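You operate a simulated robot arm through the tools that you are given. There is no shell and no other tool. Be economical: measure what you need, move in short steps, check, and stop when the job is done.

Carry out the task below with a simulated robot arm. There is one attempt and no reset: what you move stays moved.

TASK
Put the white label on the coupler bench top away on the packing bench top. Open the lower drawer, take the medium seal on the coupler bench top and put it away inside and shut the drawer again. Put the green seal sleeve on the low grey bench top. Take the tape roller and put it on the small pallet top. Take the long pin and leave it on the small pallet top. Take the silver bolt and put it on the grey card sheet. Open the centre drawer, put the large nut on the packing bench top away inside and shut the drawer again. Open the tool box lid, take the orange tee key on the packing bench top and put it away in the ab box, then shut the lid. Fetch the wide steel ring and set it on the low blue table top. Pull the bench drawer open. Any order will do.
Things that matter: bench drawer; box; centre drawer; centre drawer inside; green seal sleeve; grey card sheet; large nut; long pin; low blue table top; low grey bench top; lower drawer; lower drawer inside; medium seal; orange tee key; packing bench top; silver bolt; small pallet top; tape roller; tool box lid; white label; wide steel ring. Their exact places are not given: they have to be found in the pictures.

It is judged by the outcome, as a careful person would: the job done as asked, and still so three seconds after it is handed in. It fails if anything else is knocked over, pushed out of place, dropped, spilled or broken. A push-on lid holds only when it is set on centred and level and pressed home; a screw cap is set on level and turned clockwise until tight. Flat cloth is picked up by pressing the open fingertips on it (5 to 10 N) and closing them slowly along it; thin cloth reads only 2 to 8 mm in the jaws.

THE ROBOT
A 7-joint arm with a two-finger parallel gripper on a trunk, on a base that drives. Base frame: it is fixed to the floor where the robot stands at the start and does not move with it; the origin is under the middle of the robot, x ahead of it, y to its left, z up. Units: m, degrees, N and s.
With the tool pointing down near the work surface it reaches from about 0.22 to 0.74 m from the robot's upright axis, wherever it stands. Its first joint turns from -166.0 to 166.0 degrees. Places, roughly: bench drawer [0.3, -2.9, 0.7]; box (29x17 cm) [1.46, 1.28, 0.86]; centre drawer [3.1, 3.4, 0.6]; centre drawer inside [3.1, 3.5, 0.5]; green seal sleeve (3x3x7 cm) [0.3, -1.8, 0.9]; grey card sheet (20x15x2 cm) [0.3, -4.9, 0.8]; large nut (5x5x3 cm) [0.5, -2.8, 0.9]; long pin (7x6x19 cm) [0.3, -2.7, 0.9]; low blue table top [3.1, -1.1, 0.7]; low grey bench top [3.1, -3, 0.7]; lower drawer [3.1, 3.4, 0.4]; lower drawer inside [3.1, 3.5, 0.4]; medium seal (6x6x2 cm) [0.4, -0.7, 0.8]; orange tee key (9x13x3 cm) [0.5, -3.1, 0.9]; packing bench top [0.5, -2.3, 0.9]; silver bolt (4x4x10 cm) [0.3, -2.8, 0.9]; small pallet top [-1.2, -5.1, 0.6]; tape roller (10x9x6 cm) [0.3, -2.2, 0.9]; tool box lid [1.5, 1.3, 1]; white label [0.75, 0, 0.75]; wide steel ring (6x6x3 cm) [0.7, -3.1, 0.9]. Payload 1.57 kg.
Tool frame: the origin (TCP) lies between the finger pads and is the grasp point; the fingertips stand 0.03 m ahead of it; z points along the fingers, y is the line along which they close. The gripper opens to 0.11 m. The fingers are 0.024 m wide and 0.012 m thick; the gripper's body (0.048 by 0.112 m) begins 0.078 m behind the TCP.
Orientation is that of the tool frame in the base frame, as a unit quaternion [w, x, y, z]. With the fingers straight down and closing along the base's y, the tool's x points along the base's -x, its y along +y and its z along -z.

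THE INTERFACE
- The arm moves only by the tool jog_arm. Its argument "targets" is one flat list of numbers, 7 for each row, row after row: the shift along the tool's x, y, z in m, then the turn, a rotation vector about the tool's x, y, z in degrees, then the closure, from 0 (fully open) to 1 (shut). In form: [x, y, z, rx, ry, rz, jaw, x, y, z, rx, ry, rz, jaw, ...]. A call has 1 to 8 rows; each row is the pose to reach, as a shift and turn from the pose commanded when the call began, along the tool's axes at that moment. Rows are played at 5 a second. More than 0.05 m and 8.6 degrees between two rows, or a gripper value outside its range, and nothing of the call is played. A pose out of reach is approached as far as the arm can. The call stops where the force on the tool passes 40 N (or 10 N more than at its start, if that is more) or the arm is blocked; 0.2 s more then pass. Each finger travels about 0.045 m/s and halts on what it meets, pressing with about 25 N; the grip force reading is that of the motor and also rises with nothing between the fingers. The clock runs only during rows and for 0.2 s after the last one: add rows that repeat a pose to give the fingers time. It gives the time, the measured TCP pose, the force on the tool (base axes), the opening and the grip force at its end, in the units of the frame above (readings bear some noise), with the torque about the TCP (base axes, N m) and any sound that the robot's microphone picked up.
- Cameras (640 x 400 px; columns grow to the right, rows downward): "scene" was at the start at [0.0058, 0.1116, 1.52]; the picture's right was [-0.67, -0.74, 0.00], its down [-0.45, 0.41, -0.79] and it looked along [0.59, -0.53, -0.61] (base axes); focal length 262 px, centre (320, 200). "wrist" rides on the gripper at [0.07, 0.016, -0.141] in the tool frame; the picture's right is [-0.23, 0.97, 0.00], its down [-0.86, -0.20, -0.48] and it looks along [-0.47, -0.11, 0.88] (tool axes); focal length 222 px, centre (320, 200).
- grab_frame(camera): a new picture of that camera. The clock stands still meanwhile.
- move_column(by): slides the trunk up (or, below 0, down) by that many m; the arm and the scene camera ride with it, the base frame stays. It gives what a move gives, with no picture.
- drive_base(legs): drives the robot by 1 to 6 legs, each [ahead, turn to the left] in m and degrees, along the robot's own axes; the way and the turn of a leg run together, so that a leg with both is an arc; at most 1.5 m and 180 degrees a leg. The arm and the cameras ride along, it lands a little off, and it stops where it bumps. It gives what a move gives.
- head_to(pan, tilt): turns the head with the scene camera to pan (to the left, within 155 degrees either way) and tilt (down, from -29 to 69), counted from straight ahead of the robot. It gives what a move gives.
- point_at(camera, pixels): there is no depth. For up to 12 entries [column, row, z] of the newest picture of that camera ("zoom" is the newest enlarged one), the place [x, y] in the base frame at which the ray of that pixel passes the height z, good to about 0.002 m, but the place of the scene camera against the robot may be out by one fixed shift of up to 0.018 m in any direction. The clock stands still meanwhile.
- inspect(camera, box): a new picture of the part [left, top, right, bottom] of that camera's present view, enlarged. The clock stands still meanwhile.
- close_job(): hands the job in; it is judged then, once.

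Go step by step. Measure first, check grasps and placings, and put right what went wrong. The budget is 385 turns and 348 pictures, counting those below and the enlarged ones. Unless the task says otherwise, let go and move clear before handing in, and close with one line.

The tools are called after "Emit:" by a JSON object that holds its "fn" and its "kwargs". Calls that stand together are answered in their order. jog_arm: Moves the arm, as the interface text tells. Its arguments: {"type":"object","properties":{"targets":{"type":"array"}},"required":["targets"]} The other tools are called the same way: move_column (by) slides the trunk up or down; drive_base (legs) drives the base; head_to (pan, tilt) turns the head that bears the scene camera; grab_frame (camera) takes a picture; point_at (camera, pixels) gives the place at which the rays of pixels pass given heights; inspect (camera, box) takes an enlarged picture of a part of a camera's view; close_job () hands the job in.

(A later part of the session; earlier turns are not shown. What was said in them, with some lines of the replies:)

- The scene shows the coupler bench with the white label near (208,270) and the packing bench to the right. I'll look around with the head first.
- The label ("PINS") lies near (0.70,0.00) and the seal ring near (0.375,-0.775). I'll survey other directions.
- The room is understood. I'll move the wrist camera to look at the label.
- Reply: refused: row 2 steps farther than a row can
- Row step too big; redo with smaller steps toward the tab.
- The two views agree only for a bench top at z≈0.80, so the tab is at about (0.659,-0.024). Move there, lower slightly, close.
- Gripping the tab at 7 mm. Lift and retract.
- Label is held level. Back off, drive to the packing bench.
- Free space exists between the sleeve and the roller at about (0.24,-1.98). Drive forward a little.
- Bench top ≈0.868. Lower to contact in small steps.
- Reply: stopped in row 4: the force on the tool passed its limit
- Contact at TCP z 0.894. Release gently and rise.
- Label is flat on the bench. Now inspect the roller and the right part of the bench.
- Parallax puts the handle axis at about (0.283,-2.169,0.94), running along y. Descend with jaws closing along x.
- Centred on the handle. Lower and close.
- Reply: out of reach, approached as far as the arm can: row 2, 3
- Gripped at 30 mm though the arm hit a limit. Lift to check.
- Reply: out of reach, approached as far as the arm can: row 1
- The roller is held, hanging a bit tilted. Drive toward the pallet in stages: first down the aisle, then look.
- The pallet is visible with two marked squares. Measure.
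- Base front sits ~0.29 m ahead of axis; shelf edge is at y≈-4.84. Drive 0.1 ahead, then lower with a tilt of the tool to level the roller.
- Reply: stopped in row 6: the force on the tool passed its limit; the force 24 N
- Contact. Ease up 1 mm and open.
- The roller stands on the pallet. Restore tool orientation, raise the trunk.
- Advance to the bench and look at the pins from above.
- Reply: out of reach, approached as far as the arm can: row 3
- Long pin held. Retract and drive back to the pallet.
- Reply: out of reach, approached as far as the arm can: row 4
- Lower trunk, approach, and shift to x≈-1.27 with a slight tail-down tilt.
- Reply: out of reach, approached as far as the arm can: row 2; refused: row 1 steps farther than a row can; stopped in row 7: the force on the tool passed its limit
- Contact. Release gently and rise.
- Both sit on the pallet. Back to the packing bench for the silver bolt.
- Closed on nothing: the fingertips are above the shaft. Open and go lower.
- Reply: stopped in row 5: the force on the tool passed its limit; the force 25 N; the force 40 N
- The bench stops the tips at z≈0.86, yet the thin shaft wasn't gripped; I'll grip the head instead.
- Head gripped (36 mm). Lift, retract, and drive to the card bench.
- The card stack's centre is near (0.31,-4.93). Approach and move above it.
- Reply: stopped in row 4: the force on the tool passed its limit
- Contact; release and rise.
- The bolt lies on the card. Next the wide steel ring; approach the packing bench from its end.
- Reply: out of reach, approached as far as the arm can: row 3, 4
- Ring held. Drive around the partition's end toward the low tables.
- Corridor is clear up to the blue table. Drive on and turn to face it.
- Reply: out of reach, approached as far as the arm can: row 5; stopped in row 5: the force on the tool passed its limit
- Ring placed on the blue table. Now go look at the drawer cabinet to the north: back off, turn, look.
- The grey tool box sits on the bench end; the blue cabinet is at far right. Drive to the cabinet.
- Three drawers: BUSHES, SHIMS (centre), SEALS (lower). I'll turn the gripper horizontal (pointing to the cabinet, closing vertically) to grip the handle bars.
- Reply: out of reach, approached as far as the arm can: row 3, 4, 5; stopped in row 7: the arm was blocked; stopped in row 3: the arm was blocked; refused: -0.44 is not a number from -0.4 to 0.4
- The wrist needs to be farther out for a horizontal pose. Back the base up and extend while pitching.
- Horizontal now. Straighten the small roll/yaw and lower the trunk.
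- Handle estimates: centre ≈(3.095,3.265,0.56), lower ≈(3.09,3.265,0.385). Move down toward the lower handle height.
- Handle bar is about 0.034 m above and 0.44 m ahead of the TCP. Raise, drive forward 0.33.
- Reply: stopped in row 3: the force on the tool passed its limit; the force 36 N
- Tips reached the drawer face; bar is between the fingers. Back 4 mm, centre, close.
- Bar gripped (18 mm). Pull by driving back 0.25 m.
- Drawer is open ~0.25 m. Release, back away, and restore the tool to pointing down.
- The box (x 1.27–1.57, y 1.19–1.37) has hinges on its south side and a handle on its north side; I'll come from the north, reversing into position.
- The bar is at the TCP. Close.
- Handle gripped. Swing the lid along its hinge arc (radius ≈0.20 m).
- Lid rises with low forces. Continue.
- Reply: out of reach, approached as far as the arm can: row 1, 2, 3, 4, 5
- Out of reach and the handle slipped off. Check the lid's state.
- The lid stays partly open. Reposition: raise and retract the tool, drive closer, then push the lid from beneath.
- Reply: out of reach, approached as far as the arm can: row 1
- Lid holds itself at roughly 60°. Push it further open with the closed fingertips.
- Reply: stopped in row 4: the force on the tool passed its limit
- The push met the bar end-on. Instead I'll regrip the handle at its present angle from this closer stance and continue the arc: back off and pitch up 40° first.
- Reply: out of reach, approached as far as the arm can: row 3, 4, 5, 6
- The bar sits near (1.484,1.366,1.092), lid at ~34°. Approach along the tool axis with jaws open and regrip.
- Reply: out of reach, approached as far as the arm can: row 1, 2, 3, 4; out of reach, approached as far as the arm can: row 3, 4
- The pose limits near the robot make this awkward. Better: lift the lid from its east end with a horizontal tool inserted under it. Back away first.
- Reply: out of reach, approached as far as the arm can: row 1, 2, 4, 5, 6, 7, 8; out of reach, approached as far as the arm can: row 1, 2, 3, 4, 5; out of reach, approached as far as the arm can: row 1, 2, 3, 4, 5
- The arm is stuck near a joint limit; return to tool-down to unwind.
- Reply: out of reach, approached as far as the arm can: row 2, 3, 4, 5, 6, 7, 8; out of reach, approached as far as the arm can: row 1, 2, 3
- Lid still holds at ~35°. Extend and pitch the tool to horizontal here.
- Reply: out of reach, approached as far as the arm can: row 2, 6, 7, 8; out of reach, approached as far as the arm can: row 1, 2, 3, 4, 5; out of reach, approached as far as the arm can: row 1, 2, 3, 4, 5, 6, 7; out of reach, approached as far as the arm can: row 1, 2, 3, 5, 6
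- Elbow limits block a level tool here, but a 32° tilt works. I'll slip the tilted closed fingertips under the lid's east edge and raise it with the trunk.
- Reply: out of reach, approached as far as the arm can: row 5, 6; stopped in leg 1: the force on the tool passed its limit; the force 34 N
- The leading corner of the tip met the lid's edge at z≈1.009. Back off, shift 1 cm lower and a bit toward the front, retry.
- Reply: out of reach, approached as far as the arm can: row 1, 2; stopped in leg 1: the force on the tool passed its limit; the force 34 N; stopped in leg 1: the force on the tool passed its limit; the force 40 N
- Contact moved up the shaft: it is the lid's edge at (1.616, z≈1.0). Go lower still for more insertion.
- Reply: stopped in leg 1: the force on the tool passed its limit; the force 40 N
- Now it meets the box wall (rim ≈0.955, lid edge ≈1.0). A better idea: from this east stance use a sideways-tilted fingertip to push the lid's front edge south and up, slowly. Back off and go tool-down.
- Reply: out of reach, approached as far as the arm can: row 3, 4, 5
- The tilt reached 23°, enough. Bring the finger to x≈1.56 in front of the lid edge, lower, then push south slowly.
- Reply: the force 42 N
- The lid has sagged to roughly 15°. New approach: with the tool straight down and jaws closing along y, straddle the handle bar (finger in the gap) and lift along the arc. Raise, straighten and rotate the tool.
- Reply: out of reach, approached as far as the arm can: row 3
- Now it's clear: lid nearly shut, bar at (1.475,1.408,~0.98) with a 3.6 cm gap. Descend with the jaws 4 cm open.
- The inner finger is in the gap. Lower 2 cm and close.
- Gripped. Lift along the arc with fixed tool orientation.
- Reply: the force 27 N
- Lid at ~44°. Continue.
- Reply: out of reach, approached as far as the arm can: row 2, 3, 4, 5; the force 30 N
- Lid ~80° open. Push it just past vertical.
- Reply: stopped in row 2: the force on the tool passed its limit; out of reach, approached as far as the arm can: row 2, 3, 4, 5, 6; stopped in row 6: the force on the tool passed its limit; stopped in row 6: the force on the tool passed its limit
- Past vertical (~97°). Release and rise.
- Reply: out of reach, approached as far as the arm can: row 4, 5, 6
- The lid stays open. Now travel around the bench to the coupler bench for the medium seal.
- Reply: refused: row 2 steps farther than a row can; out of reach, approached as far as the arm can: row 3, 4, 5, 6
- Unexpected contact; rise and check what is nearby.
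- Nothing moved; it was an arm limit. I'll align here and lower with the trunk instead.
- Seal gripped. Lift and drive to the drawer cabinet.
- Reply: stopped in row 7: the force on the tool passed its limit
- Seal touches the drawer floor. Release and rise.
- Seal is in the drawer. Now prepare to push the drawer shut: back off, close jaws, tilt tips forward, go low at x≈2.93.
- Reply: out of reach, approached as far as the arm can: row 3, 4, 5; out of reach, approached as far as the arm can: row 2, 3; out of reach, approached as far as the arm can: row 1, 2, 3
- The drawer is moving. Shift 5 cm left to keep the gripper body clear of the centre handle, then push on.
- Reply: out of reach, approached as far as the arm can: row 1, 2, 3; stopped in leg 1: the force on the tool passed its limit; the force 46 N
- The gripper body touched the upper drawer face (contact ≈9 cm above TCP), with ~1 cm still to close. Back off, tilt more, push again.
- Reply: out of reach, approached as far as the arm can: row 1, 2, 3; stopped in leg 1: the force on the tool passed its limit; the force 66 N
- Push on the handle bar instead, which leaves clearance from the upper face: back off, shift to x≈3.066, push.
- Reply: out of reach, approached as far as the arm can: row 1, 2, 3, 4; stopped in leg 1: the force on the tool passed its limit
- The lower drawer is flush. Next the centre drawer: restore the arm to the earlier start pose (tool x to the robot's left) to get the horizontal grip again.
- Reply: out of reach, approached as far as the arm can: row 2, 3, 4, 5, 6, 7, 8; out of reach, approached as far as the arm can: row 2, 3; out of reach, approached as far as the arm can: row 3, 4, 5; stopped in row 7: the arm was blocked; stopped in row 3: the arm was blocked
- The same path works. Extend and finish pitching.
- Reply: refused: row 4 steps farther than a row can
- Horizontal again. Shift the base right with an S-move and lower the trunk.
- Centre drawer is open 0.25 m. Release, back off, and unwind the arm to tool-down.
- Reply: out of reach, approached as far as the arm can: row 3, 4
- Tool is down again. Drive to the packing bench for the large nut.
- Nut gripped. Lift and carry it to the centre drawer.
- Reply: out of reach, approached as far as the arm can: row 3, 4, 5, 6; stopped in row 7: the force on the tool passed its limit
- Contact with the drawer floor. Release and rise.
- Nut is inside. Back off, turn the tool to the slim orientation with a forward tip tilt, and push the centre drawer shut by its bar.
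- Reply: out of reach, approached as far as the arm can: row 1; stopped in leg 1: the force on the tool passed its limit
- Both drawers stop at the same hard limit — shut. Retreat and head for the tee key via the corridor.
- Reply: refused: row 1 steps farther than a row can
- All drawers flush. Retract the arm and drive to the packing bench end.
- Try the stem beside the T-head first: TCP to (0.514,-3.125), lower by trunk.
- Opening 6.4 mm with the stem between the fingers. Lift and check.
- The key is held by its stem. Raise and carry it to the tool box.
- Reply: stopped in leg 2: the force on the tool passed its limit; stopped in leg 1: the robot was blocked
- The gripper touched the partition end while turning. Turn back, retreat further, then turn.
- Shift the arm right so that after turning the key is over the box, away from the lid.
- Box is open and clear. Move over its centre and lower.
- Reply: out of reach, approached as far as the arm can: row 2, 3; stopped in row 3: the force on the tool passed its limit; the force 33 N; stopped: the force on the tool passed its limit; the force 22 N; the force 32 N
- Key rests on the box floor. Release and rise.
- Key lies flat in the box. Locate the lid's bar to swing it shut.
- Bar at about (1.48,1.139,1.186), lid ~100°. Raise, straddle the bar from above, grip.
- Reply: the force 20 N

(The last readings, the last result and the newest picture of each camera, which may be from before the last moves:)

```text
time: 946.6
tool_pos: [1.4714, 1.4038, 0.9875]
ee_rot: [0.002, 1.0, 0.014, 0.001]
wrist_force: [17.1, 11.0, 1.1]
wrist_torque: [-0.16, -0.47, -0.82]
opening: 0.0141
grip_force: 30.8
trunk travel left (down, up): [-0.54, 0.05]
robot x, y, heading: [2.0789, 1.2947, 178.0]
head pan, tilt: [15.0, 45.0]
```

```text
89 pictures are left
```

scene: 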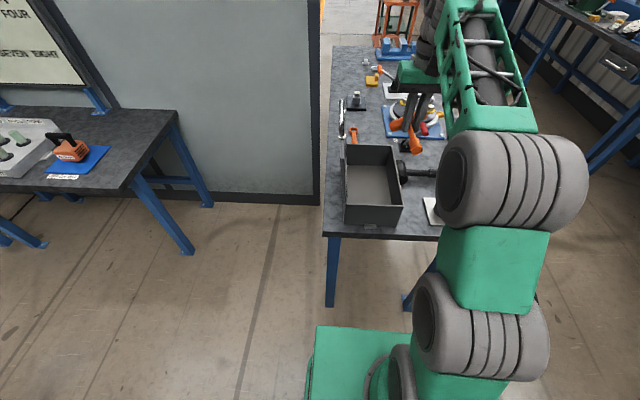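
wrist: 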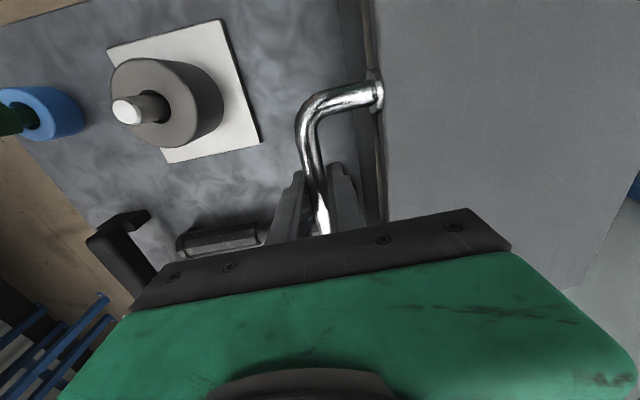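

Nearly closed; press down gently to seat it.

Emit:
{"fn": "jog_arm", "kwargs": {"targets": [0, 0, 0.004, 0, 0, 0, 1, 0, 0, 0.008, 0, 0, 0, 1, 0, 0, 0.012, 0, 0, 0, 1, 0, 0, 0.016, 0, 0, 0, 1, 0, 0, 0.02, 0, 0, 0, 1]}}

Emit:
{"fn": "jog_arm", "kwargs": {"targets": [0, 0, 0, 0, 0, 0, 0.8, 0, 0, 0, 0, 0, 0, 0.64, 0, 0, 0, 0, 0, 0, 0.62, 0, 0, -0.03, 0, 0, 0, 0.62, 0, 0, -0.07, 0, 0, 0, 0.62, 0, 0, -0.11, 0, 0, 0, 0.62]}}

Emit:
{"fn": "inspect", "kwargs": {"camera": "scene", "box": [280, 60, 480, 260]}}

```text
time: 947.8
tool_pos: [1.4706, 1.4052, 0.9707]
ee_rot: [0.0, 1.0, 0.015, -0.002]
wrist_force: [9.6, 9.7, 10.6]
wrist_torque: [-0.08, -0.26, -0.72]
opening: 0.0141
grip_force: 30.4
trunk travel left (down, up): [-0.54, 0.05]
robot x, y, heading: [2.0788, 1.2918, 177.8]
head pan, tilt: [15.0, 45.0]
```

```text
time: 949.2
tool_pos: [1.4699, 1.4053, 1.0818]
ee_rot: [0.003, 1.0, 0.015, 0.001]
wrist_force: [-0.6, -0.1, -0.3]
wrist_torque: [-0.02, 0.01, -0.02]
opening: 0.0418
grip_force: 0.0
trunk travel left (down, up): [-0.54, 0.05]
robot x, y, heading: [2.0747, 1.2914, 177.9]
head pan, tilt: [15.0, 45.0]
```

```text
2.00 times, centred on (380, 160) of scene
```

zoom: 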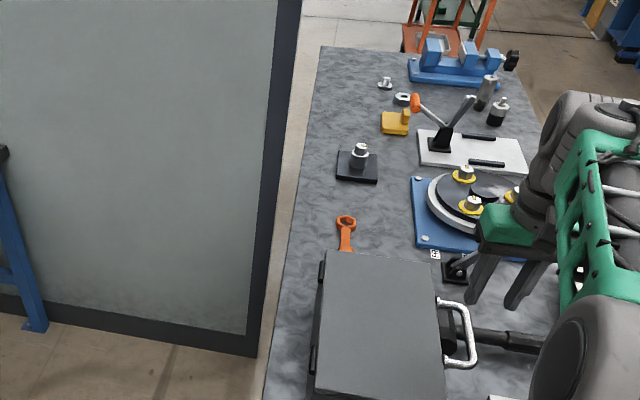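

Press the lid's top near its front edge to make sure it is fully shut.

Emit:
{"fn": "jog_arm", "kwargs": {"targets": [0, 0.035, 0, 0, 0, 0, 0.8, 0, 0.07, 0, 0, 0, 0, 1, 0, 0.07, 0.03, 0, 0, 0, 1, 0, 0.07, 0.06, 0, 0, 0, 1, 0, 0.07, 0.07, 0, 0, 0, 1, 0, 0.07, 0.08, 0, 0, 0, 1, 0, 0.07, 0.09, 0, 0, 0, 1, 0, 0.07, 0.1, 0, 0, 0, 1]}}

Emit:
{"fn": "jog_arm", "kwargs": {"targets": [0, 0, 0.004, 0, 0, 0, 1, 0, 0, 0.008, 0, 0, 0, 1, 0, 0, 0.012, 0, 0, 0, 1, 0, 0, 0.016, 0, 0, 0, 1]}}

Emit:
{"fn": "jog_arm", "kwargs": {"targets": [0, 0, -0.03, 0, 0, 0, 1, 0, 0, -0.07, 0, 0, 0, 1, 0.03, 0, -0.11, 0, 0, 0, 1, 0.07, 0, -0.14, 0, 0, 0, 1]}}

Emit:
{"fn": "grab_frame", "kwargs": {"camera": "wrist"}}

```text
time: 950.6
tool_pos: [1.4693, 1.3335, 1.0143]
ee_rot: [0.0, 1.0, 0.016, -0.009]
wrist_force: [5.5, -1.3, 16.6]
wrist_torque: [-0.05, -0.36, 0.09]
opening: 0.0
grip_force: 21.1
trunk travel left (down, up): [-0.54, 0.05]
robot x, y, heading: [2.0784, 1.2935, 177.9]
head pan, tilt: [15.0, 45.0]
stopped in row 6: the force on the tool passed its limit (the readings are from after the stop); the commanded pose is now the measured one
```

```text
time: 951.1
tool_pos: [1.4665, 1.3338, 1.0145]
ee_rot: [0.001, 1.0, 0.015, -0.015]
wrist_force: [1.9, 0.2, 14.1]
wrist_torque: [-0.03, -0.19, 0.06]
opening: 0.0001
grip_force: 21.0
trunk travel left (down, up): [-0.54, 0.05]
robot x, y, heading: [2.0799, 1.2946, 178.2]
head pan, tilt: [15.0, 45.0]
stopped in row 2: the force on the tool passed its limit (the readings are from after the stop); the commanded pose is now the measured one
```

```text
time: 952.1
tool_pos: [1.5405, 1.3382, 1.149]
ee_rot: [0.0, 1.0, 0.015, -0.01]
wrist_force: [1.7, 0.3, -0.2]
wrist_torque: [0.02, 0.01, 0.0]
opening: 0.0001
grip_force: 21.3
trunk travel left (down, up): [-0.54, 0.05]
robot x, y, heading: [2.0788, 1.2937, 177.9]
head pan, tilt: [15.0, 45.0]
```

```text
87 pictures are left
```

wrist: 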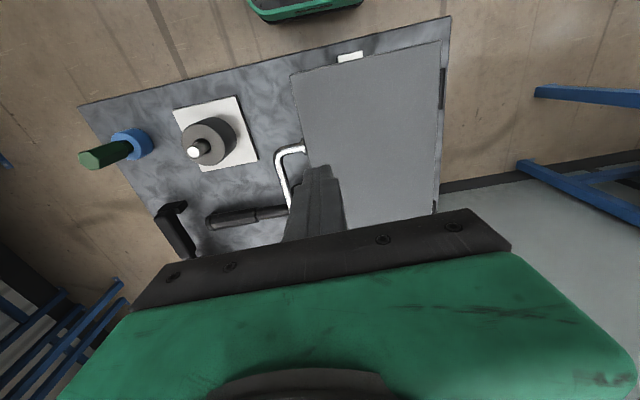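

Lid is shut (top at 0.985, firm). Now fetch the green seal sleeve.

Emit:
{"fn": "drive_base", "kwargs": {"legs": [[-0.35, 0], [0, -88], [0.97, 0], [0, 90], [1.5, 0], [1.37, 0]]}}

Emit:
{"fn": "drive_base", "kwargs": {"legs": [[0, 90], [1.5, 0], [1.5, 0], [1.05, 0], [0, 90]]}}

Emit:
{"fn": "head_to", "kwargs": {"pan": 0, "tilt": 45}}

Emit:
{"fn": "grab_frame", "kwargs": {"camera": "scene"}}

```text
time: 980.2
tool_pos: [-0.9962, 2.3409, 1.1493]
ee_rot: [0.0, 1.0, 0.022, -0.011]
wrist_force: [-0.1, 0.1, 0.7]
wrist_torque: [0.0, -0.02, 0.01]
opening: 0.0
grip_force: 21.3
trunk travel left (down, up): [-0.54, 0.05]
robot x, y, heading: [-0.4549, 2.2998, 178.7]
head pan, tilt: [15.0, 45.0]
```

```text
time: 1007.3
tool_pos: [0.037, -1.7962, 1.149]
ee_rot: [0.011, -0.026, 1.0, 0.001]
wrist_force: [-1.0, -0.6, -0.3]
wrist_torque: [-0.02, -0.01, -0.01]
opening: 0.0
grip_force: 22.0
trunk travel left (down, up): [-0.54, 0.05]
robot x, y, heading: [-0.5, -1.7589, -1.1]
head pan, tilt: [15.0, 45.0]
```

```text
time: 1008.1
tool_pos: [0.037, -1.7948, 1.1474]
ee_rot: [0.011, -0.025, 1.0, -0.001]
wrist_force: [0.1, 0.1, -0.6]
wrist_torque: [0.0, -0.02, 0.03]
opening: 0.0003
grip_force: 21.7
trunk travel left (down, up): [-0.54, 0.05]
robot x, y, heading: [-0.5044, -1.7599, -1.1]
head pan, tilt: [0.0, 45.0]
```

```text
86 pictures are left
```

scene: 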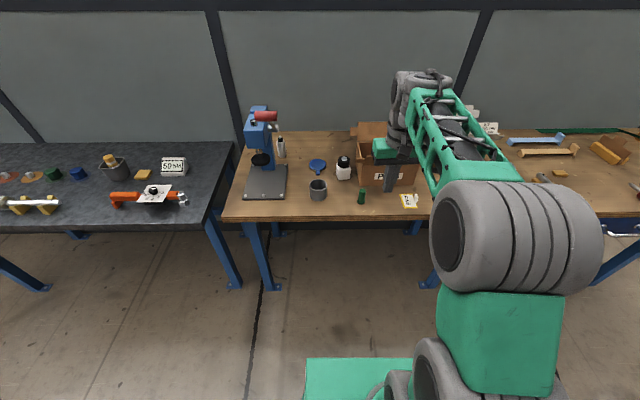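

Emit:
{"fn": "drive_base", "kwargs": {"legs": [[0.25, 1]]}}

Emit:
{"fn": "jog_arm", "kwargs": {"targets": [0.04, 0, 0, 0, 0, 0, 0.5, 0.08, 0, 0, 0, 0, 0, 0.3, 0.08, 0.0, 0.0, 0, 0, 0, 0.3]}}

Emit:
{"fn": "grab_frame", "kwargs": {"camera": "wrist"}}

```text
time: 1009.9
tool_pos: [0.2858, -1.7892, 1.147]
ee_rot: [0.01, -0.034, 0.999, 0.001]
wrist_force: [-0.2, -0.3, 0.0]
wrist_torque: [-0.03, 0.01, 0.0]
opening: 0.0001
grip_force: 21.5
trunk travel left (down, up): [-0.54, 0.05]
robot x, y, heading: [-0.2567, -1.7611, -0.2]
head pan, tilt: [0.0, 45.0]
```

```text
time: 1010.7
tool_pos: [0.2071, -1.7941, 1.1467]
ee_rot: [0.01, -0.033, 0.999, 0.0]
wrist_force: [0.6, -0.2, -0.3]
wrist_torque: [-0.02, -0.05, -0.02]
opening: 0.0661
grip_force: 0.1
trunk travel left (down, up): [-0.54, 0.05]
robot x, y, heading: [-0.2553, -1.7595, -0.0]
head pan, tilt: [0.0, 45.0]
```

```text
85 pictures are left
```

wrist: 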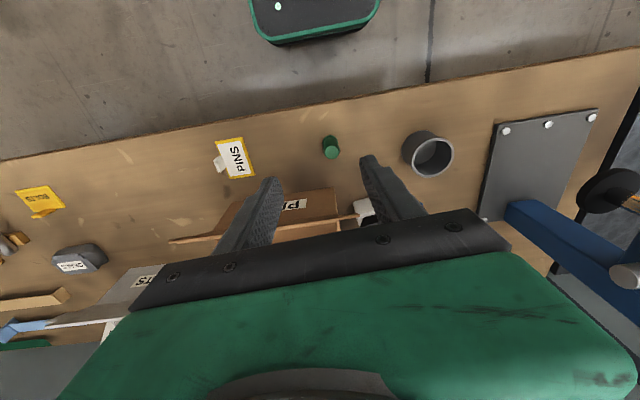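

Emit:
{"fn": "point_at", "kwargs": {"camera": "wrist", "pixels": [[331, 151, 0.93], [329, 139, 0.87], [430, 140, 0.87]]}}

Emit:
{"fn": "inspect", "kwargs": {"camera": "wrist", "box": [270, 110, 400, 210]}}

```text
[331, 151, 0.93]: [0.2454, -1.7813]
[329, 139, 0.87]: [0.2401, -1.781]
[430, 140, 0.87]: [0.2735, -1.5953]
```

```text
4.00 times, centred on (335, 160) of wrist
```

zoom: 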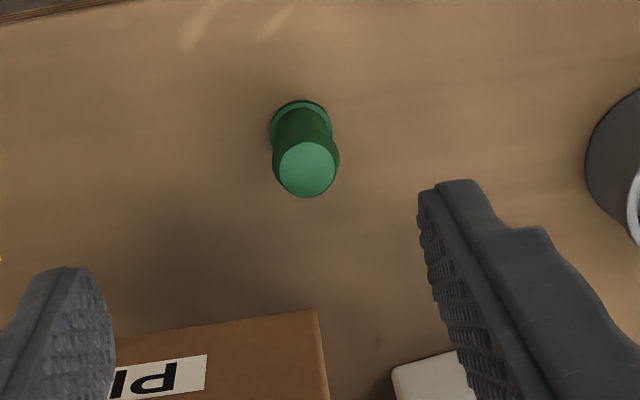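

Emit:
{"fn": "jog_arm", "kwargs": {"targets": [-0.02, 0.0055, 0, 0, 0, 0, 0.4, -0.0404, 0.0111, 0.0, 0, 0, 0, 0.45]}}

Emit:
{"fn": "move_column", "kwargs": {"by": -0.16}}

Emit:
{"fn": "inspect", "kwargs": {"camera": "wrist", "box": [240, 90, 420, 230]}}

```text
time: 1011.3
tool_pos: [0.2462, -1.7797, 1.1462]
ee_rot: [0.01, -0.032, 0.999, 0.0]
wrist_force: [0.3, -0.7, -0.2]
wrist_torque: [0.01, -0.01, 0.0]
opening: 0.0604
grip_force: 0.1
trunk travel left (down, up): [-0.54, 0.05]
robot x, y, heading: [-0.2559, -1.7605, -0.0]
head pan, tilt: [0.0, 45.0]
```

```text
time: 1013.1
tool_pos: [0.2456, -1.78, 0.9866]
ee_rot: [0.011, -0.033, 0.999, 0.001]
wrist_force: [0.0, 0.1, 0.1]
wrist_torque: [0.01, -0.01, 0.0]
opening: 0.0605
grip_force: 0.1
trunk travel left (down, up): [-0.38, 0.21]
robot x, y, heading: [-0.2533, -1.7621, -0.2]
head pan, tilt: [0.0, 45.0]
```

```text
2.86 times, centred on (330, 160) of wrist
```

zoom: 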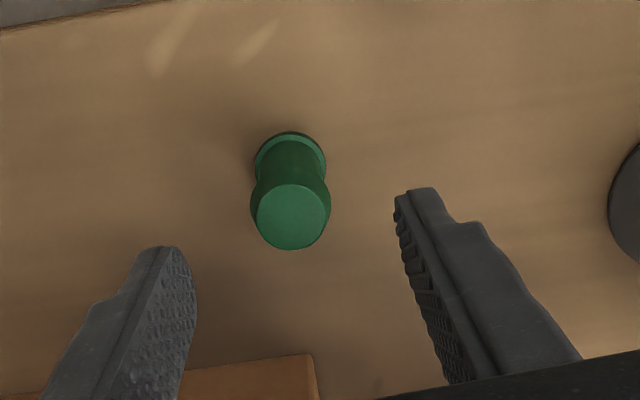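

Emit:
{"fn": "move_column", "kwargs": {"by": -0.077}}

Emit:
{"fn": "jog_arm", "kwargs": {"targets": [0, 0, 0, 0, 0, 0, 0.6, 0, 0, 0, 0, 0, 0, 0.8, 0, 0, 0, 0, 0, 0, 1, 0, 0, 0, 0, 0, 0, 1]}}

Emit:
{"fn": "move_column", "kwargs": {"by": 0.3}}

Emit:
{"fn": "grab_frame", "kwargs": {"camera": "wrist"}}

```text
time: 1014.3
tool_pos: [0.2455, -1.7793, 0.9102]
ee_rot: [0.011, -0.034, 0.999, 0.001]
wrist_force: [0.1, 0.6, -0.2]
wrist_torque: [0.0, -0.01, 0.0]
opening: 0.0607
grip_force: 0.1
trunk travel left (down, up): [-0.303, 0.287]
robot x, y, heading: [-0.2571, -1.7652, -0.2]
head pan, tilt: [0.0, 45.0]
```

```text
time: 1015.3
tool_pos: [0.2454, -1.7809, 0.9102]
ee_rot: [0.011, -0.034, 0.999, 0.001]
wrist_force: [0.4, 0.1, 0.4]
wrist_torque: [-0.05, -0.05, 0.01]
opening: 0.0284
grip_force: 25.1
trunk travel left (down, up): [-0.303, 0.287]
robot x, y, heading: [-0.2543, -1.761, 0.1]
head pan, tilt: [0.0, 45.0]
```

```text
time: 1018.2
tool_pos: [0.2453, -1.7803, 1.1964]
ee_rot: [0.01, -0.033, 0.999, 0.001]
wrist_force: [-0.4, -0.2, 0.1]
wrist_torque: [0.01, -0.02, 0.0]
opening: 0.0286
grip_force: 24.8
out of reach, approached as far as the arm can: row 1
trunk travel left (down, up): [-0.59, 0.0]
robot x, y, heading: [-0.2588, -1.7612, -0.1]
head pan, tilt: [0.0, 45.0]
```

```text
82 pictures are left
```

wrist: 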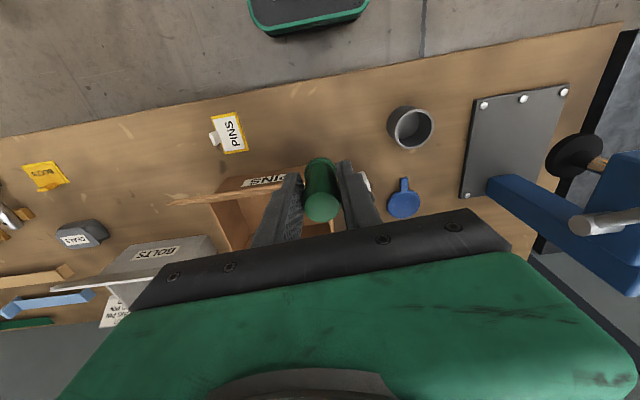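

Sleeve held. Drive to the low grey bench.

Emit:
{"fn": "drive_base", "kwargs": {"legs": [[-0.2, 0], [0, -90], [1.5, 0], [0.79, 0], [0, 90], [1.5, 0]]}}

Emit:
{"fn": "drive_base", "kwargs": {"legs": [[1.1, 0], [0, 90], [1.0, 0], [0, -90]]}}

Emit:
{"fn": "head_to", "kwargs": {"pan": 0, "tilt": 45}}

Emit:
{"fn": "grab_frame", "kwargs": {"camera": "scene"}}

Emit:
{"fn": "grab_frame", "kwargs": {"camera": "wrist"}}

```text
time: 1045.3
tool_pos: [1.5138, -3.9864, 1.1959]
ee_rot: [0.011, -0.056, 0.998, 0.0]
wrist_force: [0.6, -0.2, -0.2]
wrist_torque: [-0.03, 0.02, -0.03]
opening: 0.0287
grip_force: 24.9
trunk travel left (down, up): [-0.59, 0.0]
robot x, y, heading: [1.0121, -3.9931, 2.5]
head pan, tilt: [0.0, 45.0]
```

```text
time: 1063.3
tool_pos: [2.5386, -2.9485, 1.1971]
ee_rot: [0.01, -0.048, 0.999, 0.0]
wrist_force: [0.7, -0.1, -0.6]
wrist_torque: [-0.03, 0.02, -0.05]
opening: 0.0286
grip_force: 24.7
trunk travel left (down, up): [-0.59, 0.0]
robot x, y, heading: [2.0391, -2.9472, 1.6]
head pan, tilt: [0.0, 45.0]
```

```text
time: 1063.9
tool_pos: [2.539, -2.9471, 1.1967]
ee_rot: [0.01, -0.049, 0.999, 0.0]
wrist_force: [0.6, 1.5, -0.6]
wrist_torque: [0.01, 0.0, -0.02]
opening: 0.0285
grip_force: 24.3
trunk travel left (down, up): [-0.59, 0.0]
robot x, y, heading: [2.0397, -2.9484, 1.7]
head pan, tilt: [0.0, 45.0]
```

```text
81 pictures are left
```

scene: 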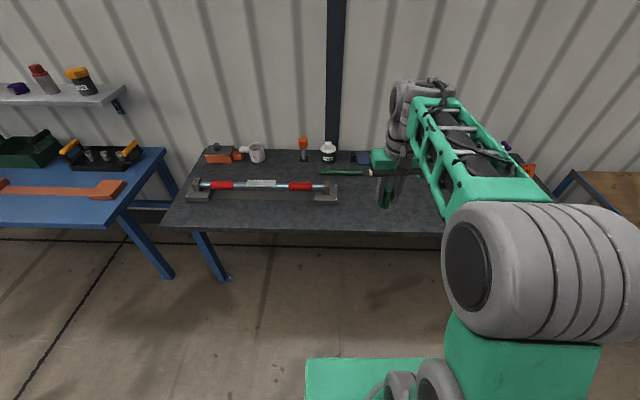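

```text
80 pictures are left
```

wrist: 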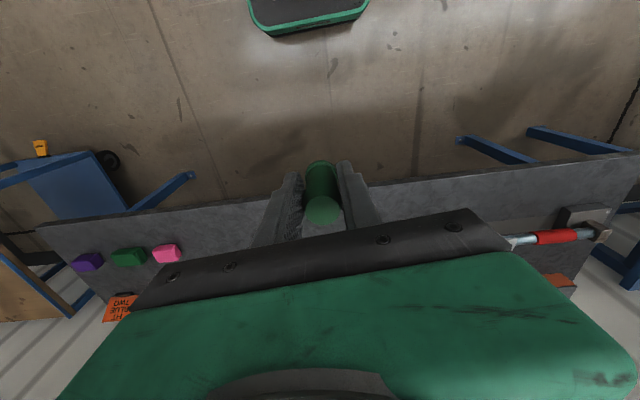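

Emit:
{"fn": "point_at", "kwargs": {"camera": "scene", "pixels": [[400, 231, 0.74], [400, 210, 0.74], [337, 198, 0.74], [170, 230, 0.74], [345, 172, 0.75]]}}

Emit:
{"fn": "drive_base", "kwargs": {"legs": [[0.25, -1.7]]}}

Emit:
{"fn": "jog_arm", "kwargs": {"targets": [-0.04, 0, 0.02, 0, 0, 0, 1, -0.08, 0, 0.04, 0, 0, 0, 1, -0.09, 0, 0.08, 0, 0, 0, 1]}}

Emit:
{"fn": "grab_frame", "kwargs": {"camera": "wrist"}}

```text
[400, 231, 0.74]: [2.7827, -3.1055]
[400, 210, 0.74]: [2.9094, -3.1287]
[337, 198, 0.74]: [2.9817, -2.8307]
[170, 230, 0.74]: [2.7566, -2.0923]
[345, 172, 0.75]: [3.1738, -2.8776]
```

```text
time: 1065.8
tool_pos: [2.7927, -2.9556, 1.1961]
ee_rot: [0.01, -0.035, 0.999, 0.0]
wrist_force: [0.2, -0.1, -0.5]
wrist_torque: [-0.01, 0.04, 0.0]
opening: 0.0284
grip_force: 25.5
trunk travel left (down, up): [-0.59, 0.0]
robot x, y, heading: [2.2908, -2.9387, 0.4]
head pan, tilt: [0.0, 45.0]
```

```text
time: 1066.6
tool_pos: [2.8838, -2.9498, 1.1189]
ee_rot: [0.012, -0.036, 0.999, 0.001]
wrist_force: [-0.2, 0.6, -0.3]
wrist_torque: [-0.03, -0.02, 0.01]
opening: 0.0284
grip_force: 24.5
trunk travel left (down, up): [-0.59, 0.0]
robot x, y, heading: [2.2925, -2.9369, 0.2]
head pan, tilt: [0.0, 45.0]
```

```text
79 pictures are left
```

wrist: 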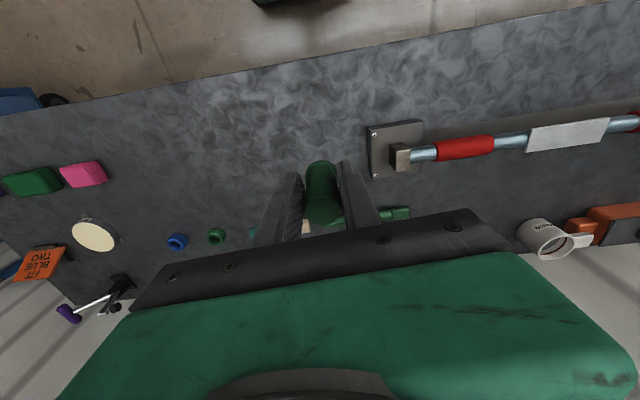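

Emit:
{"fn": "jog_arm", "kwargs": {"targets": [0, -0.03, 0, 0, 0, 0, 1]}}

Emit:
{"fn": "move_column", "kwargs": {"by": -0.3}}

Emit:
{"fn": "jog_arm", "kwargs": {"targets": [0, 0, 0.008, 0, 0, 0, 1, 0, 0, 0.016, 0, 0, 0, 1, 0, 0, 0.022, 0, 0, 0, 1, 0, 0, 0.028, 0, 0, 0, 1, 0, 0, 0.034, 0, 0, 0, 1, 0, 0, 0.04, 0, 0, 0, 1, 0, 0, 0.046, 0, 0, 0, 1, 0, 0, 0.052, 0, 0, 0, 1]}}

Emit:
{"fn": "grab_frame", "kwargs": {"camera": "wrist"}}

```text
time: 1067.0
tool_pos: [2.8851, -2.9794, 1.1177]
ee_rot: [0.011, -0.036, 0.999, 0.0]
wrist_force: [-0.1, -0.5, -1.1]
wrist_torque: [-0.02, -0.02, 0.02]
opening: 0.0284
grip_force: 25.0
trunk travel left (down, up): [-0.59, 0.0]
robot x, y, heading: [2.2916, -2.941, 0.2]
head pan, tilt: [0.0, 45.0]
```

```text
time: 1070.0
tool_pos: [2.8856, -2.9803, 0.8177]
ee_rot: [0.011, -0.036, 0.999, 0.0]
wrist_force: [-1.5, -0.7, -0.5]
wrist_torque: [0.01, -0.06, -0.02]
opening: 0.0284
grip_force: 25.5
trunk travel left (down, up): [-0.29, 0.3]
robot x, y, heading: [2.2938, -2.9392, 0.4]
head pan, tilt: [0.0, 45.0]
```

```text
time: 1071.4
tool_pos: [2.8894, -2.9792, 0.7866]
ee_rot: [0.021, -0.036, 0.999, -0.001]
wrist_force: [2.2, -0.9, 11.7]
wrist_torque: [-0.02, -0.1, 0.01]
opening: 0.0287
grip_force: 25.3
trunk travel left (down, up): [-0.29, 0.3]
robot x, y, heading: [2.2917, -2.9406, 0.5]
head pan, tilt: [0.0, 45.0]
stopped in row 7: the force on the tool passed its limit (the readings are from after the stop); the commanded pose is now the measured one
```

```text
78 pictures are left
```

wrist: 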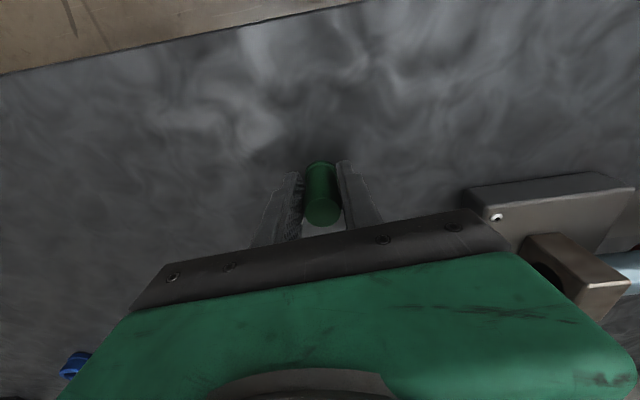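

Emit:
{"fn": "jog_arm", "kwargs": {"targets": [0, 0, -0.001, 0, 0, 0, 0.9, 0, 0, -0.001, 0, 0, 0, 0.7, 0, 0, -0.001, 0, 0, 0, 0.5, 0, 0, -0.001, 0, 0, 0, 0.45, 0, 0, -0.03, 0, 0, 0, 0.45, 0, 0, -0.07, 0, 0, 0, 0.4]}}

Emit:
{"fn": "move_column", "kwargs": {"by": 0.25}}

Emit:
{"fn": "grab_frame", "kwargs": {"camera": "wrist"}}

```text
time: 1072.8
tool_pos: [2.8854, -2.978, 0.8552]
ee_rot: [0.017, -0.036, 0.999, -0.001]
wrist_force: [0.4, 0.1, -0.2]
wrist_torque: [-0.01, 0.03, -0.02]
opening: 0.0661
grip_force: 0.0
trunk travel left (down, up): [-0.29, 0.3]
robot x, y, heading: [2.2911, -2.9389, 0.6]
head pan, tilt: [0.0, 45.0]
```

```text
time: 1075.4
tool_pos: [2.8863, -2.9793, 1.1047]
ee_rot: [0.017, -0.035, 0.999, -0.001]
wrist_force: [0.0, 0.2, 0.1]
wrist_torque: [0.04, 0.01, 0.0]
opening: 0.066
grip_force: 0.1
trunk travel left (down, up): [-0.54, 0.05]
robot x, y, heading: [2.2911, -2.9429, 0.4]
head pan, tilt: [0.0, 45.0]
```

```text
77 pictures are left
```

wrist: 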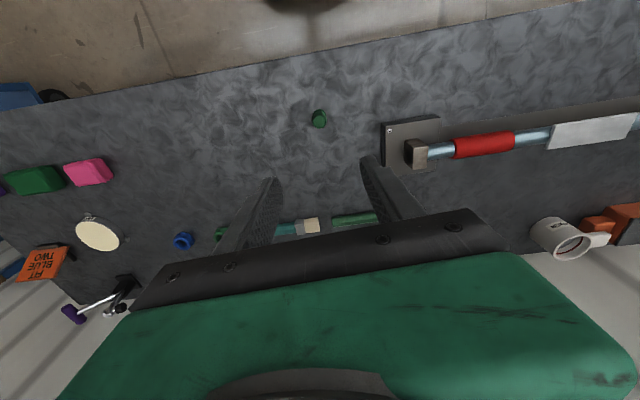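

Sleeve stands on the grey bench. Last: the bench drawer. Rotate the tool (x to the left) and drive to the front of the packing bench.

Emit:
{"fn": "move_column", "kwargs": {"by": -0.09}}

Emit:
{"fn": "jog_arm", "kwargs": {"targets": [0.03, 0.01, -0.03, 0, 0, 8.5, 0.3, 0.05, 0.02, -0.06, 0, 0, 17, 0.3, 0.08, 0.03, -0.09, 0, 0, 25.5, 0.3, 0.09, 0.04, -0.12, 0, 0, 34, 0.3, 0.09, 0.04, -0.13, 0, 0, 42.5, 0.3, 0.09, 0.04, -0.13, 0, 0, 51, 0.3, 0.09, 0.04, -0.13, 0, 0, 59.5, 0.3, 0.09, 0.04, -0.13, 0, 0, 68, 0.3]}}

Emit:
{"fn": "jog_arm", "kwargs": {"targets": [0, 0, 0, 0, 0, 8.5, 0.3, 0, 0, 0, 0, 0, 17, 0.3, 0, 0, 0, 0, 0, 22, 0.3]}}

Emit:
{"fn": "drive_base", "kwargs": {"legs": [[-0.25, 0], [0, -90], [1.1, 0], [0, -90], [1.4, 0], [1.38, 0]]}}

```text
time: 1076.7
tool_pos: [2.8855, -2.9793, 1.0139]
ee_rot: [0.018, -0.036, 0.999, 0.001]
wrist_force: [-1.0, 0.1, 0.0]
wrist_torque: [0.01, 0.0, 0.03]
opening: 0.0662
grip_force: 0.1
trunk travel left (down, up): [-0.45, 0.14]
robot x, y, heading: [2.2927, -2.9382, 0.6]
head pan, tilt: [0.0, 45.0]
```

```text
time: 1078.5
tool_pos: [2.7887, -2.9452, 1.1416]
ee_rot: [0.015, 0.53, 0.848, 0.01]
wrist_force: [-0.5, 0.4, 0.0]
wrist_torque: [-0.01, 0.01, 0.06]
opening: 0.077
grip_force: 0.2
trunk travel left (down, up): [-0.45, 0.14]
robot x, y, heading: [2.2923, -2.9407, 0.3]
head pan, tilt: [0.0, 45.0]
```

```text
time: 1079.3
tool_pos: [2.7885, -2.9451, 1.1417]
ee_rot: [0.012, 0.682, 0.731, 0.012]
wrist_force: [0.5, -0.9, 0.1]
wrist_torque: [-0.01, -0.02, -0.01]
opening: 0.0769
grip_force: 0.1
trunk travel left (down, up): [-0.45, 0.14]
robot x, y, heading: [2.288, -2.9423, -0.0]
head pan, tilt: [0.0, 45.0]
```

```text
time: 1106.6
tool_pos: [-1.1396, -4.2434, 1.1412]
ee_rot: [0.011, 0.752, -0.659, -0.012]
wrist_force: [-0.8, -0.4, -0.7]
wrist_torque: [0.01, 0.02, 0.01]
opening: 0.077
grip_force: 0.1
trunk travel left (down, up): [-0.45, 0.14]
robot x, y, heading: [-0.6427, -4.2169, -176.3]
head pan, tilt: [0.0, 45.0]
```

Emit:
{"fn": "drive_base", "kwargs": {"legs": [[0, -92.5], [1.35, 0], [0, -91]]}}

Emit:
{"fn": "head_to", "kwargs": {"pan": 5, "tilt": 35}}

Emit:
{"fn": "grab_frame", "kwargs": {"camera": "scene"}}

```text
time: 1121.0
tool_pos: [-0.205, -2.8512, 1.1411]
ee_rot: [0.011, 0.666, 0.746, 0.012]
wrist_force: [-0.7, 0.2, -0.5]
wrist_torque: [0.01, 0.0, -0.02]
opening: 0.0771
grip_force: 0.0
trunk travel left (down, up): [-0.45, 0.14]
robot x, y, heading: [-0.7039, -2.866, 2.5]
head pan, tilt: [0.0, 45.0]
```

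```text
time: 1121.8
tool_pos: [-0.2058, -2.8513, 1.1417]
ee_rot: [0.012, 0.666, 0.746, 0.012]
wrist_force: [0.1, 0.0, 0.2]
wrist_torque: [0.05, 0.01, 0.0]
opening: 0.0768
grip_force: 0.1
trunk travel left (down, up): [-0.45, 0.14]
robot x, y, heading: [-0.7013, -2.864, 2.7]
head pan, tilt: [5.0, 35.0]
```

```text
76 pictures are left
```

scene: 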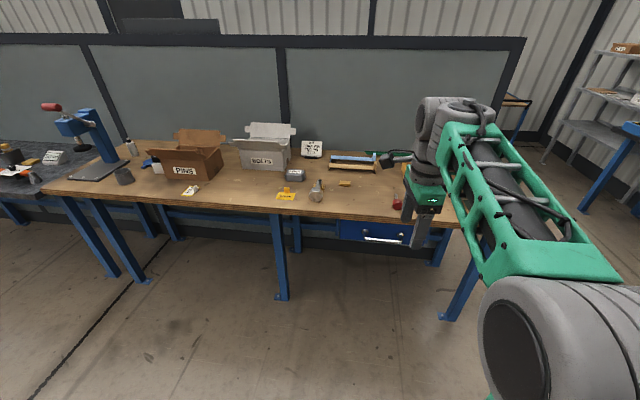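

Emit:
{"fn": "point_at", "kwargs": {"camera": "scene", "pixels": [[383, 240, 0.76], [383, 240, 0.72], [365, 239, 0.74], [402, 240, 0.74], [383, 216, 0.82], [345, 238, 0.72]]}}

Emit:
{"fn": "jog_arm", "kwargs": {"targets": [0, 0.01, 0, -8.5, 0, 0, 0.3, 0, 0.02, 0, -17, 0, 0, 0.3, 0, 0.03, 0, -25.5, 0, 0, 0.3, 0, 0.04, 0, -34, 0, 0, 0.3, 0, 0.05, 0, -42.5, 0, 0, 0.3, 0, 0.06, 0, -51, 0, 0, 0.3, 0, 0.07, 0, -59.5, 0, 0, 0.3, 0, 0.08, 0, -68, 0, 0, 0.3]}}

Emit:
{"fn": "jog_arm", "kwargs": {"targets": [0, 0, 0, -8, 0, 0, 0.3, 0, 0, 0, -16, 0, 0, 0.3, 0, 0, 0, -22, 0, 0, 0.3]}}

```text
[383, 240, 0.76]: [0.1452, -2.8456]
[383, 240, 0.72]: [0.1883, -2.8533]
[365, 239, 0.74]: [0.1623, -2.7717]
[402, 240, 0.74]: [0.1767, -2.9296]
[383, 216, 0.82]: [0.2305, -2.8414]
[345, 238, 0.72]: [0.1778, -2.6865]
```

```text
time: 1123.5
tool_pos: [-0.1245, -2.8436, 1.1447]
ee_rot: [0.383, 0.544, 0.611, 0.428]
wrist_force: [0.5, 1.0, 0.5]
wrist_torque: [0.02, 0.0, 0.01]
opening: 0.0771
grip_force: 0.2
trunk travel left (down, up): [-0.45, 0.14]
robot x, y, heading: [-0.7028, -2.8691, 2.8]
head pan, tilt: [5.0, 35.0]
```

```text
time: 1124.3
tool_pos: [-0.1253, -2.8441, 1.1445]
ee_rot: [0.479, 0.463, 0.518, 0.537]
wrist_force: [-0.5, 0.0, 0.7]
wrist_torque: [0.01, -0.01, 0.0]
opening: 0.0772
grip_force: 0.1
trunk travel left (down, up): [-0.45, 0.14]
robot x, y, heading: [-0.7029, -2.8677, 2.8]
head pan, tilt: [5.0, 35.0]
```

Horizontal pose reached directly. Straighten the yaw and lower to handle height.

Emit:
{"fn": "drive_base", "kwargs": {"legs": [[0.08, -2.7]]}}

Emit:
{"fn": "jog_arm", "kwargs": {"targets": [0, 0, 0, 0, -3.8, 0, 0.4]}}

Emit:
{"fn": "move_column", "kwargs": {"by": -0.4}}

Emit:
{"fn": "grab_frame", "kwargs": {"camera": "wrist"}}

```text
time: 1125.4
tool_pos: [-0.0448, -2.8686, 1.1431]
ee_rot: [0.492, 0.475, 0.508, 0.524]
wrist_force: [-0.3, 0.5, -0.4]
wrist_torque: [-0.01, -0.01, -0.01]
opening: 0.0769
grip_force: 0.1
trunk travel left (down, up): [-0.45, 0.14]
robot x, y, heading: [-0.6194, -2.8678, -0.1]
head pan, tilt: [5.0, 35.0]
```

```text
time: 1125.8
tool_pos: [-0.0443, -2.87, 1.1446]
ee_rot: [0.508, 0.493, 0.49, 0.508]
wrist_force: [-0.2, 0.3, 0.2]
wrist_torque: [0.02, -0.01, 0.01]
opening: 0.0662
grip_force: 0.1
trunk travel left (down, up): [-0.45, 0.14]
robot x, y, heading: [-0.6241, -2.864, 0.0]
head pan, tilt: [5.0, 35.0]
```

```text
time: 1129.6
tool_pos: [-0.0444, -2.869, 0.7443]
ee_rot: [0.509, 0.492, 0.491, 0.507]
wrist_force: [0.8, 0.1, -0.8]
wrist_torque: [0.01, 0.03, 0.02]
opening: 0.0659
grip_force: 0.1
trunk travel left (down, up): [-0.05, 0.54]
robot x, y, heading: [-0.623, -2.867, -0.3]
head pan, tilt: [5.0, 35.0]
```

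```text
75 pictures are left
```

wrist: 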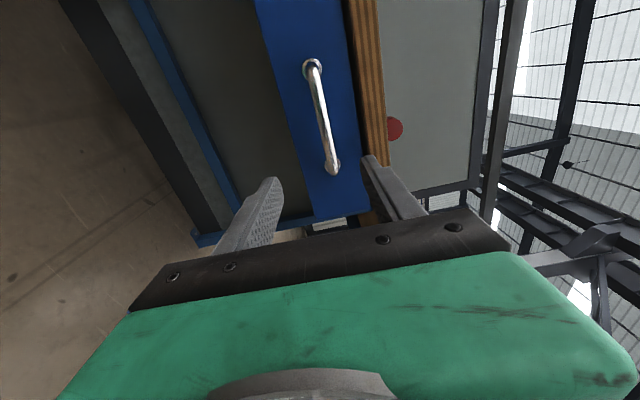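

Emit:
{"fn": "jog_arm", "kwargs": {"targets": [0.02, 0.008, 0, 0, 0, 0, 0.52]}}

Emit:
{"fn": "drive_base", "kwargs": {"legs": [[0.14, 0]]}}

Emit:
{"fn": "grab_frame", "kwargs": {"camera": "wrist"}}

```text
time: 1130.0
tool_pos: [-0.0458, -2.8479, 0.7516]
ee_rot: [0.509, 0.492, 0.491, 0.508]
wrist_force: [-0.4, -0.1, -0.2]
wrist_torque: [0.02, -0.05, -0.01]
opening: 0.0529
grip_force: 0.2
trunk travel left (down, up): [-0.05, 0.54]
robot x, y, heading: [-0.6247, -2.8631, -0.1]
head pan, tilt: [5.0, 35.0]
```

```text
time: 1131.4
tool_pos: [0.0962, -2.8489, 0.7528]
ee_rot: [0.509, 0.492, 0.492, 0.507]
wrist_force: [0.5, 0.0, -0.1]
wrist_torque: [0.0, 0.01, 0.0]
opening: 0.0528
grip_force: 0.0
trunk travel left (down, up): [-0.05, 0.54]
robot x, y, heading: [-0.4827, -2.8622, -0.1]
head pan, tilt: [5.0, 35.0]
```

```text
74 pictures are left
```

wrist: 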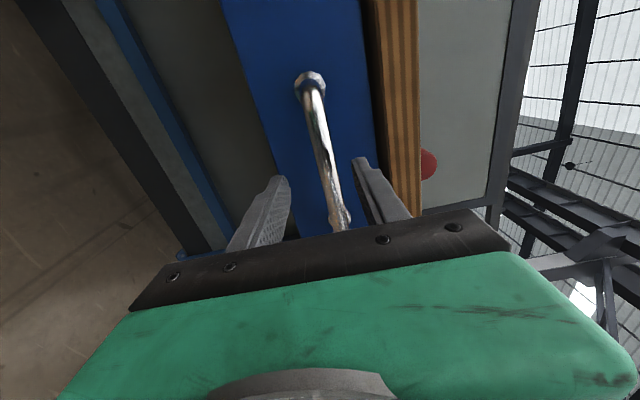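

Emit:
{"fn": "jog_arm", "kwargs": {"targets": [0, 0.002, 0.02, 0, 0, 0, 0.52, 0, 0.002, 0.035, 0, 0, 0, 0.52, 0, 0.002, 0.045, 0, 0, 0, 0.52, 0, 0.002, 0.055, 0, 0, 0, 0.52, 0, 0.002, 0.065, 0, 0, 0, 0.52]}}

Emit:
{"fn": "grab_frame", "kwargs": {"camera": "wrist"}}

```text
time: 1132.6
tool_pos: [0.1616, -2.8485, 0.755]
ee_rot: [0.509, 0.492, 0.491, 0.508]
wrist_force: [-12.0, 0.9, -0.4]
wrist_torque: [-0.02, 0.43, 0.03]
opening: 0.0524
grip_force: 0.1
trunk travel left (down, up): [-0.05, 0.54]
robot x, y, heading: [-0.4827, -2.8659, -0.1]
head pan, tilt: [5.0, 35.0]
```

```text
73 pictures are left
```

wrist: 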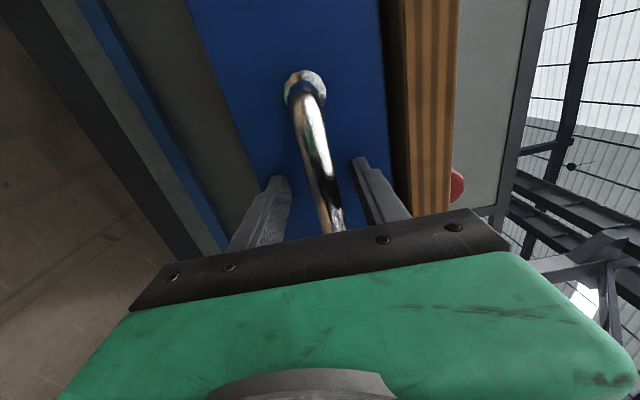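

Tips touch the face; back 3 mm, close on the bar, and pull by reversing.

Emit:
{"fn": "jog_arm", "kwargs": {"targets": [0, 0, -0.005, 0, 0, 0, 0.6, 0, 0, -0.005, 0, 0, 0, 0.8, 0, 0, -0.005, 0, 0, 0, 1, 0, 0, -0.005, 0, 0, 0, 1, 0, 0, -0.005, 0, 0, 0, 1]}}

Emit:
{"fn": "drive_base", "kwargs": {"legs": [[-0.22, 0]]}}

Emit:
{"fn": "grab_frame", "kwargs": {"camera": "wrist"}}

Emit:
{"fn": "grab_frame", "kwargs": {"camera": "scene"}}

```text
time: 1133.8
tool_pos: [0.1554, -2.8478, 0.7601]
ee_rot: [0.51, 0.49, 0.489, 0.51]
wrist_force: [1.1, -0.6, 22.9]
wrist_torque: [-0.08, 0.25, -0.06]
opening: 0.0176
grip_force: 32.6
trunk travel left (down, up): [-0.05, 0.54]
robot x, y, heading: [-0.4782, -2.8656, 0.2]
head pan, tilt: [5.0, 35.0]
```

```text
time: 1135.5
tool_pos: [-0.0666, -2.8491, 0.7593]
ee_rot: [0.511, 0.49, 0.489, 0.51]
wrist_force: [0.3, -1.5, 29.3]
wrist_torque: [-0.05, 0.38, -0.1]
opening: 0.018
grip_force: 32.8
trunk travel left (down, up): [-0.05, 0.54]
robot x, y, heading: [-0.703, -2.8641, -0.5]
head pan, tilt: [5.0, 35.0]
```

```text
72 pictures are left
```

wrist: 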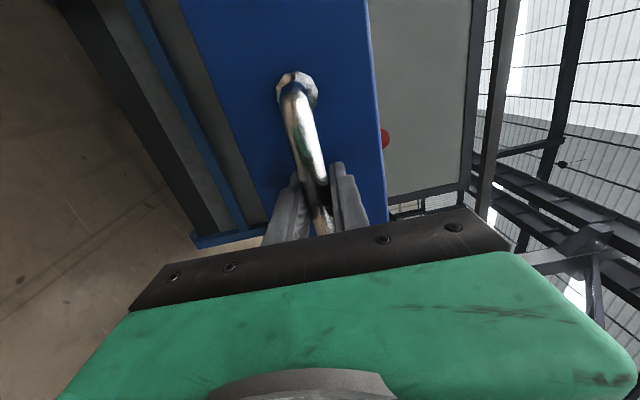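

```text
71 pictures are left
```

scene: 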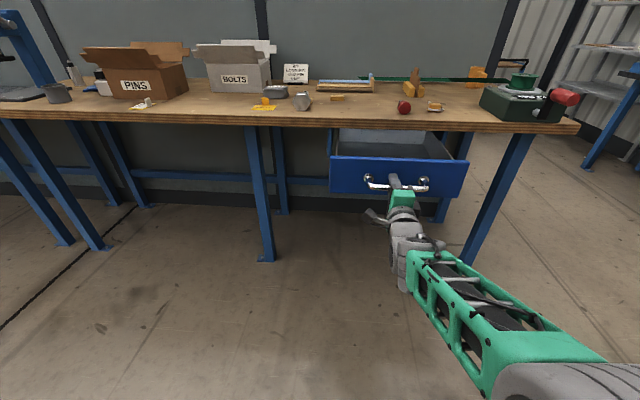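

Drawer is open 0.22 m. Pull a little further, then release and back away.

Emit:
{"fn": "drive_base", "kwargs": {"legs": [[-0.07, 0]]}}

Emit:
{"fn": "jog_arm", "kwargs": {"targets": [0, 0, 0, 0, 0, 0, 0.8, 0, 0, 0, 0, 0, 0, 0.6, 0, 0, 0, 0, 0, 0, 0.5, 0, 0, -0.03, 0, 0, 0, 0.5, 0, 0, -0.07, 0, 0, 0, 0.5]}}

Emit:
{"fn": "drive_base", "kwargs": {"legs": [[-0.12, 0]]}}

Emit:
{"fn": "grab_frame", "kwargs": {"camera": "scene"}}

```text
time: 1136.5
tool_pos: [-0.1348, -2.8492, 0.7592]
ee_rot: [0.512, 0.49, 0.488, 0.509]
wrist_force: [2.2, -2.0, 8.2]
wrist_torque: [-0.02, 0.09, -0.04]
opening: 0.0178
grip_force: 32.4
trunk travel left (down, up): [-0.05, 0.54]
robot x, y, heading: [-0.774, -2.8703, -0.0]
head pan, tilt: [5.0, 35.0]
```

```text
time: 1137.7
tool_pos: [-0.2041, -2.8502, 0.7583]
ee_rot: [0.512, 0.489, 0.488, 0.51]
wrist_force: [0.0, -0.4, -0.1]
wrist_torque: [-0.01, -0.03, 0.0]
opening: 0.0552
grip_force: 0.1
trunk travel left (down, up): [-0.05, 0.54]
robot x, y, heading: [-0.7744, -2.8669, -0.3]
head pan, tilt: [5.0, 35.0]
```

```text
time: 1138.9
tool_pos: [-0.3232, -2.8498, 0.7579]
ee_rot: [0.511, 0.489, 0.489, 0.511]
wrist_force: [-0.1, -0.6, 0.3]
wrist_torque: [-0.02, 0.0, -0.01]
opening: 0.0553
grip_force: 0.1
trunk travel left (down, up): [-0.05, 0.54]
robot x, y, heading: [-0.8896, -2.8626, 0.2]
head pan, tilt: [5.0, 35.0]
```

```text
70 pictures are left
```

scene: 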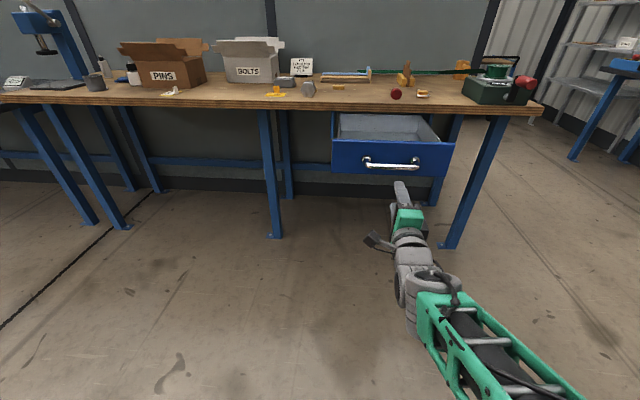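

Every item is placed, the cabinet drawers and tool box lid are shut, and the bench drawer is open with the gripper clear, so I'm handing in.

Emit:
{"fn": "close_job", "kwargs": {}}

```text
The job is handed in.
```

I carried out every part of the job and handed it in: all the items are where you asked, both cabinet drawers and the tool box lid are shut, and the bench drawer is open. I saw nothing else knocked over or moved out of place. The gripper did bump the partition end once while I carried the tee key, but the key stayed in its grip.
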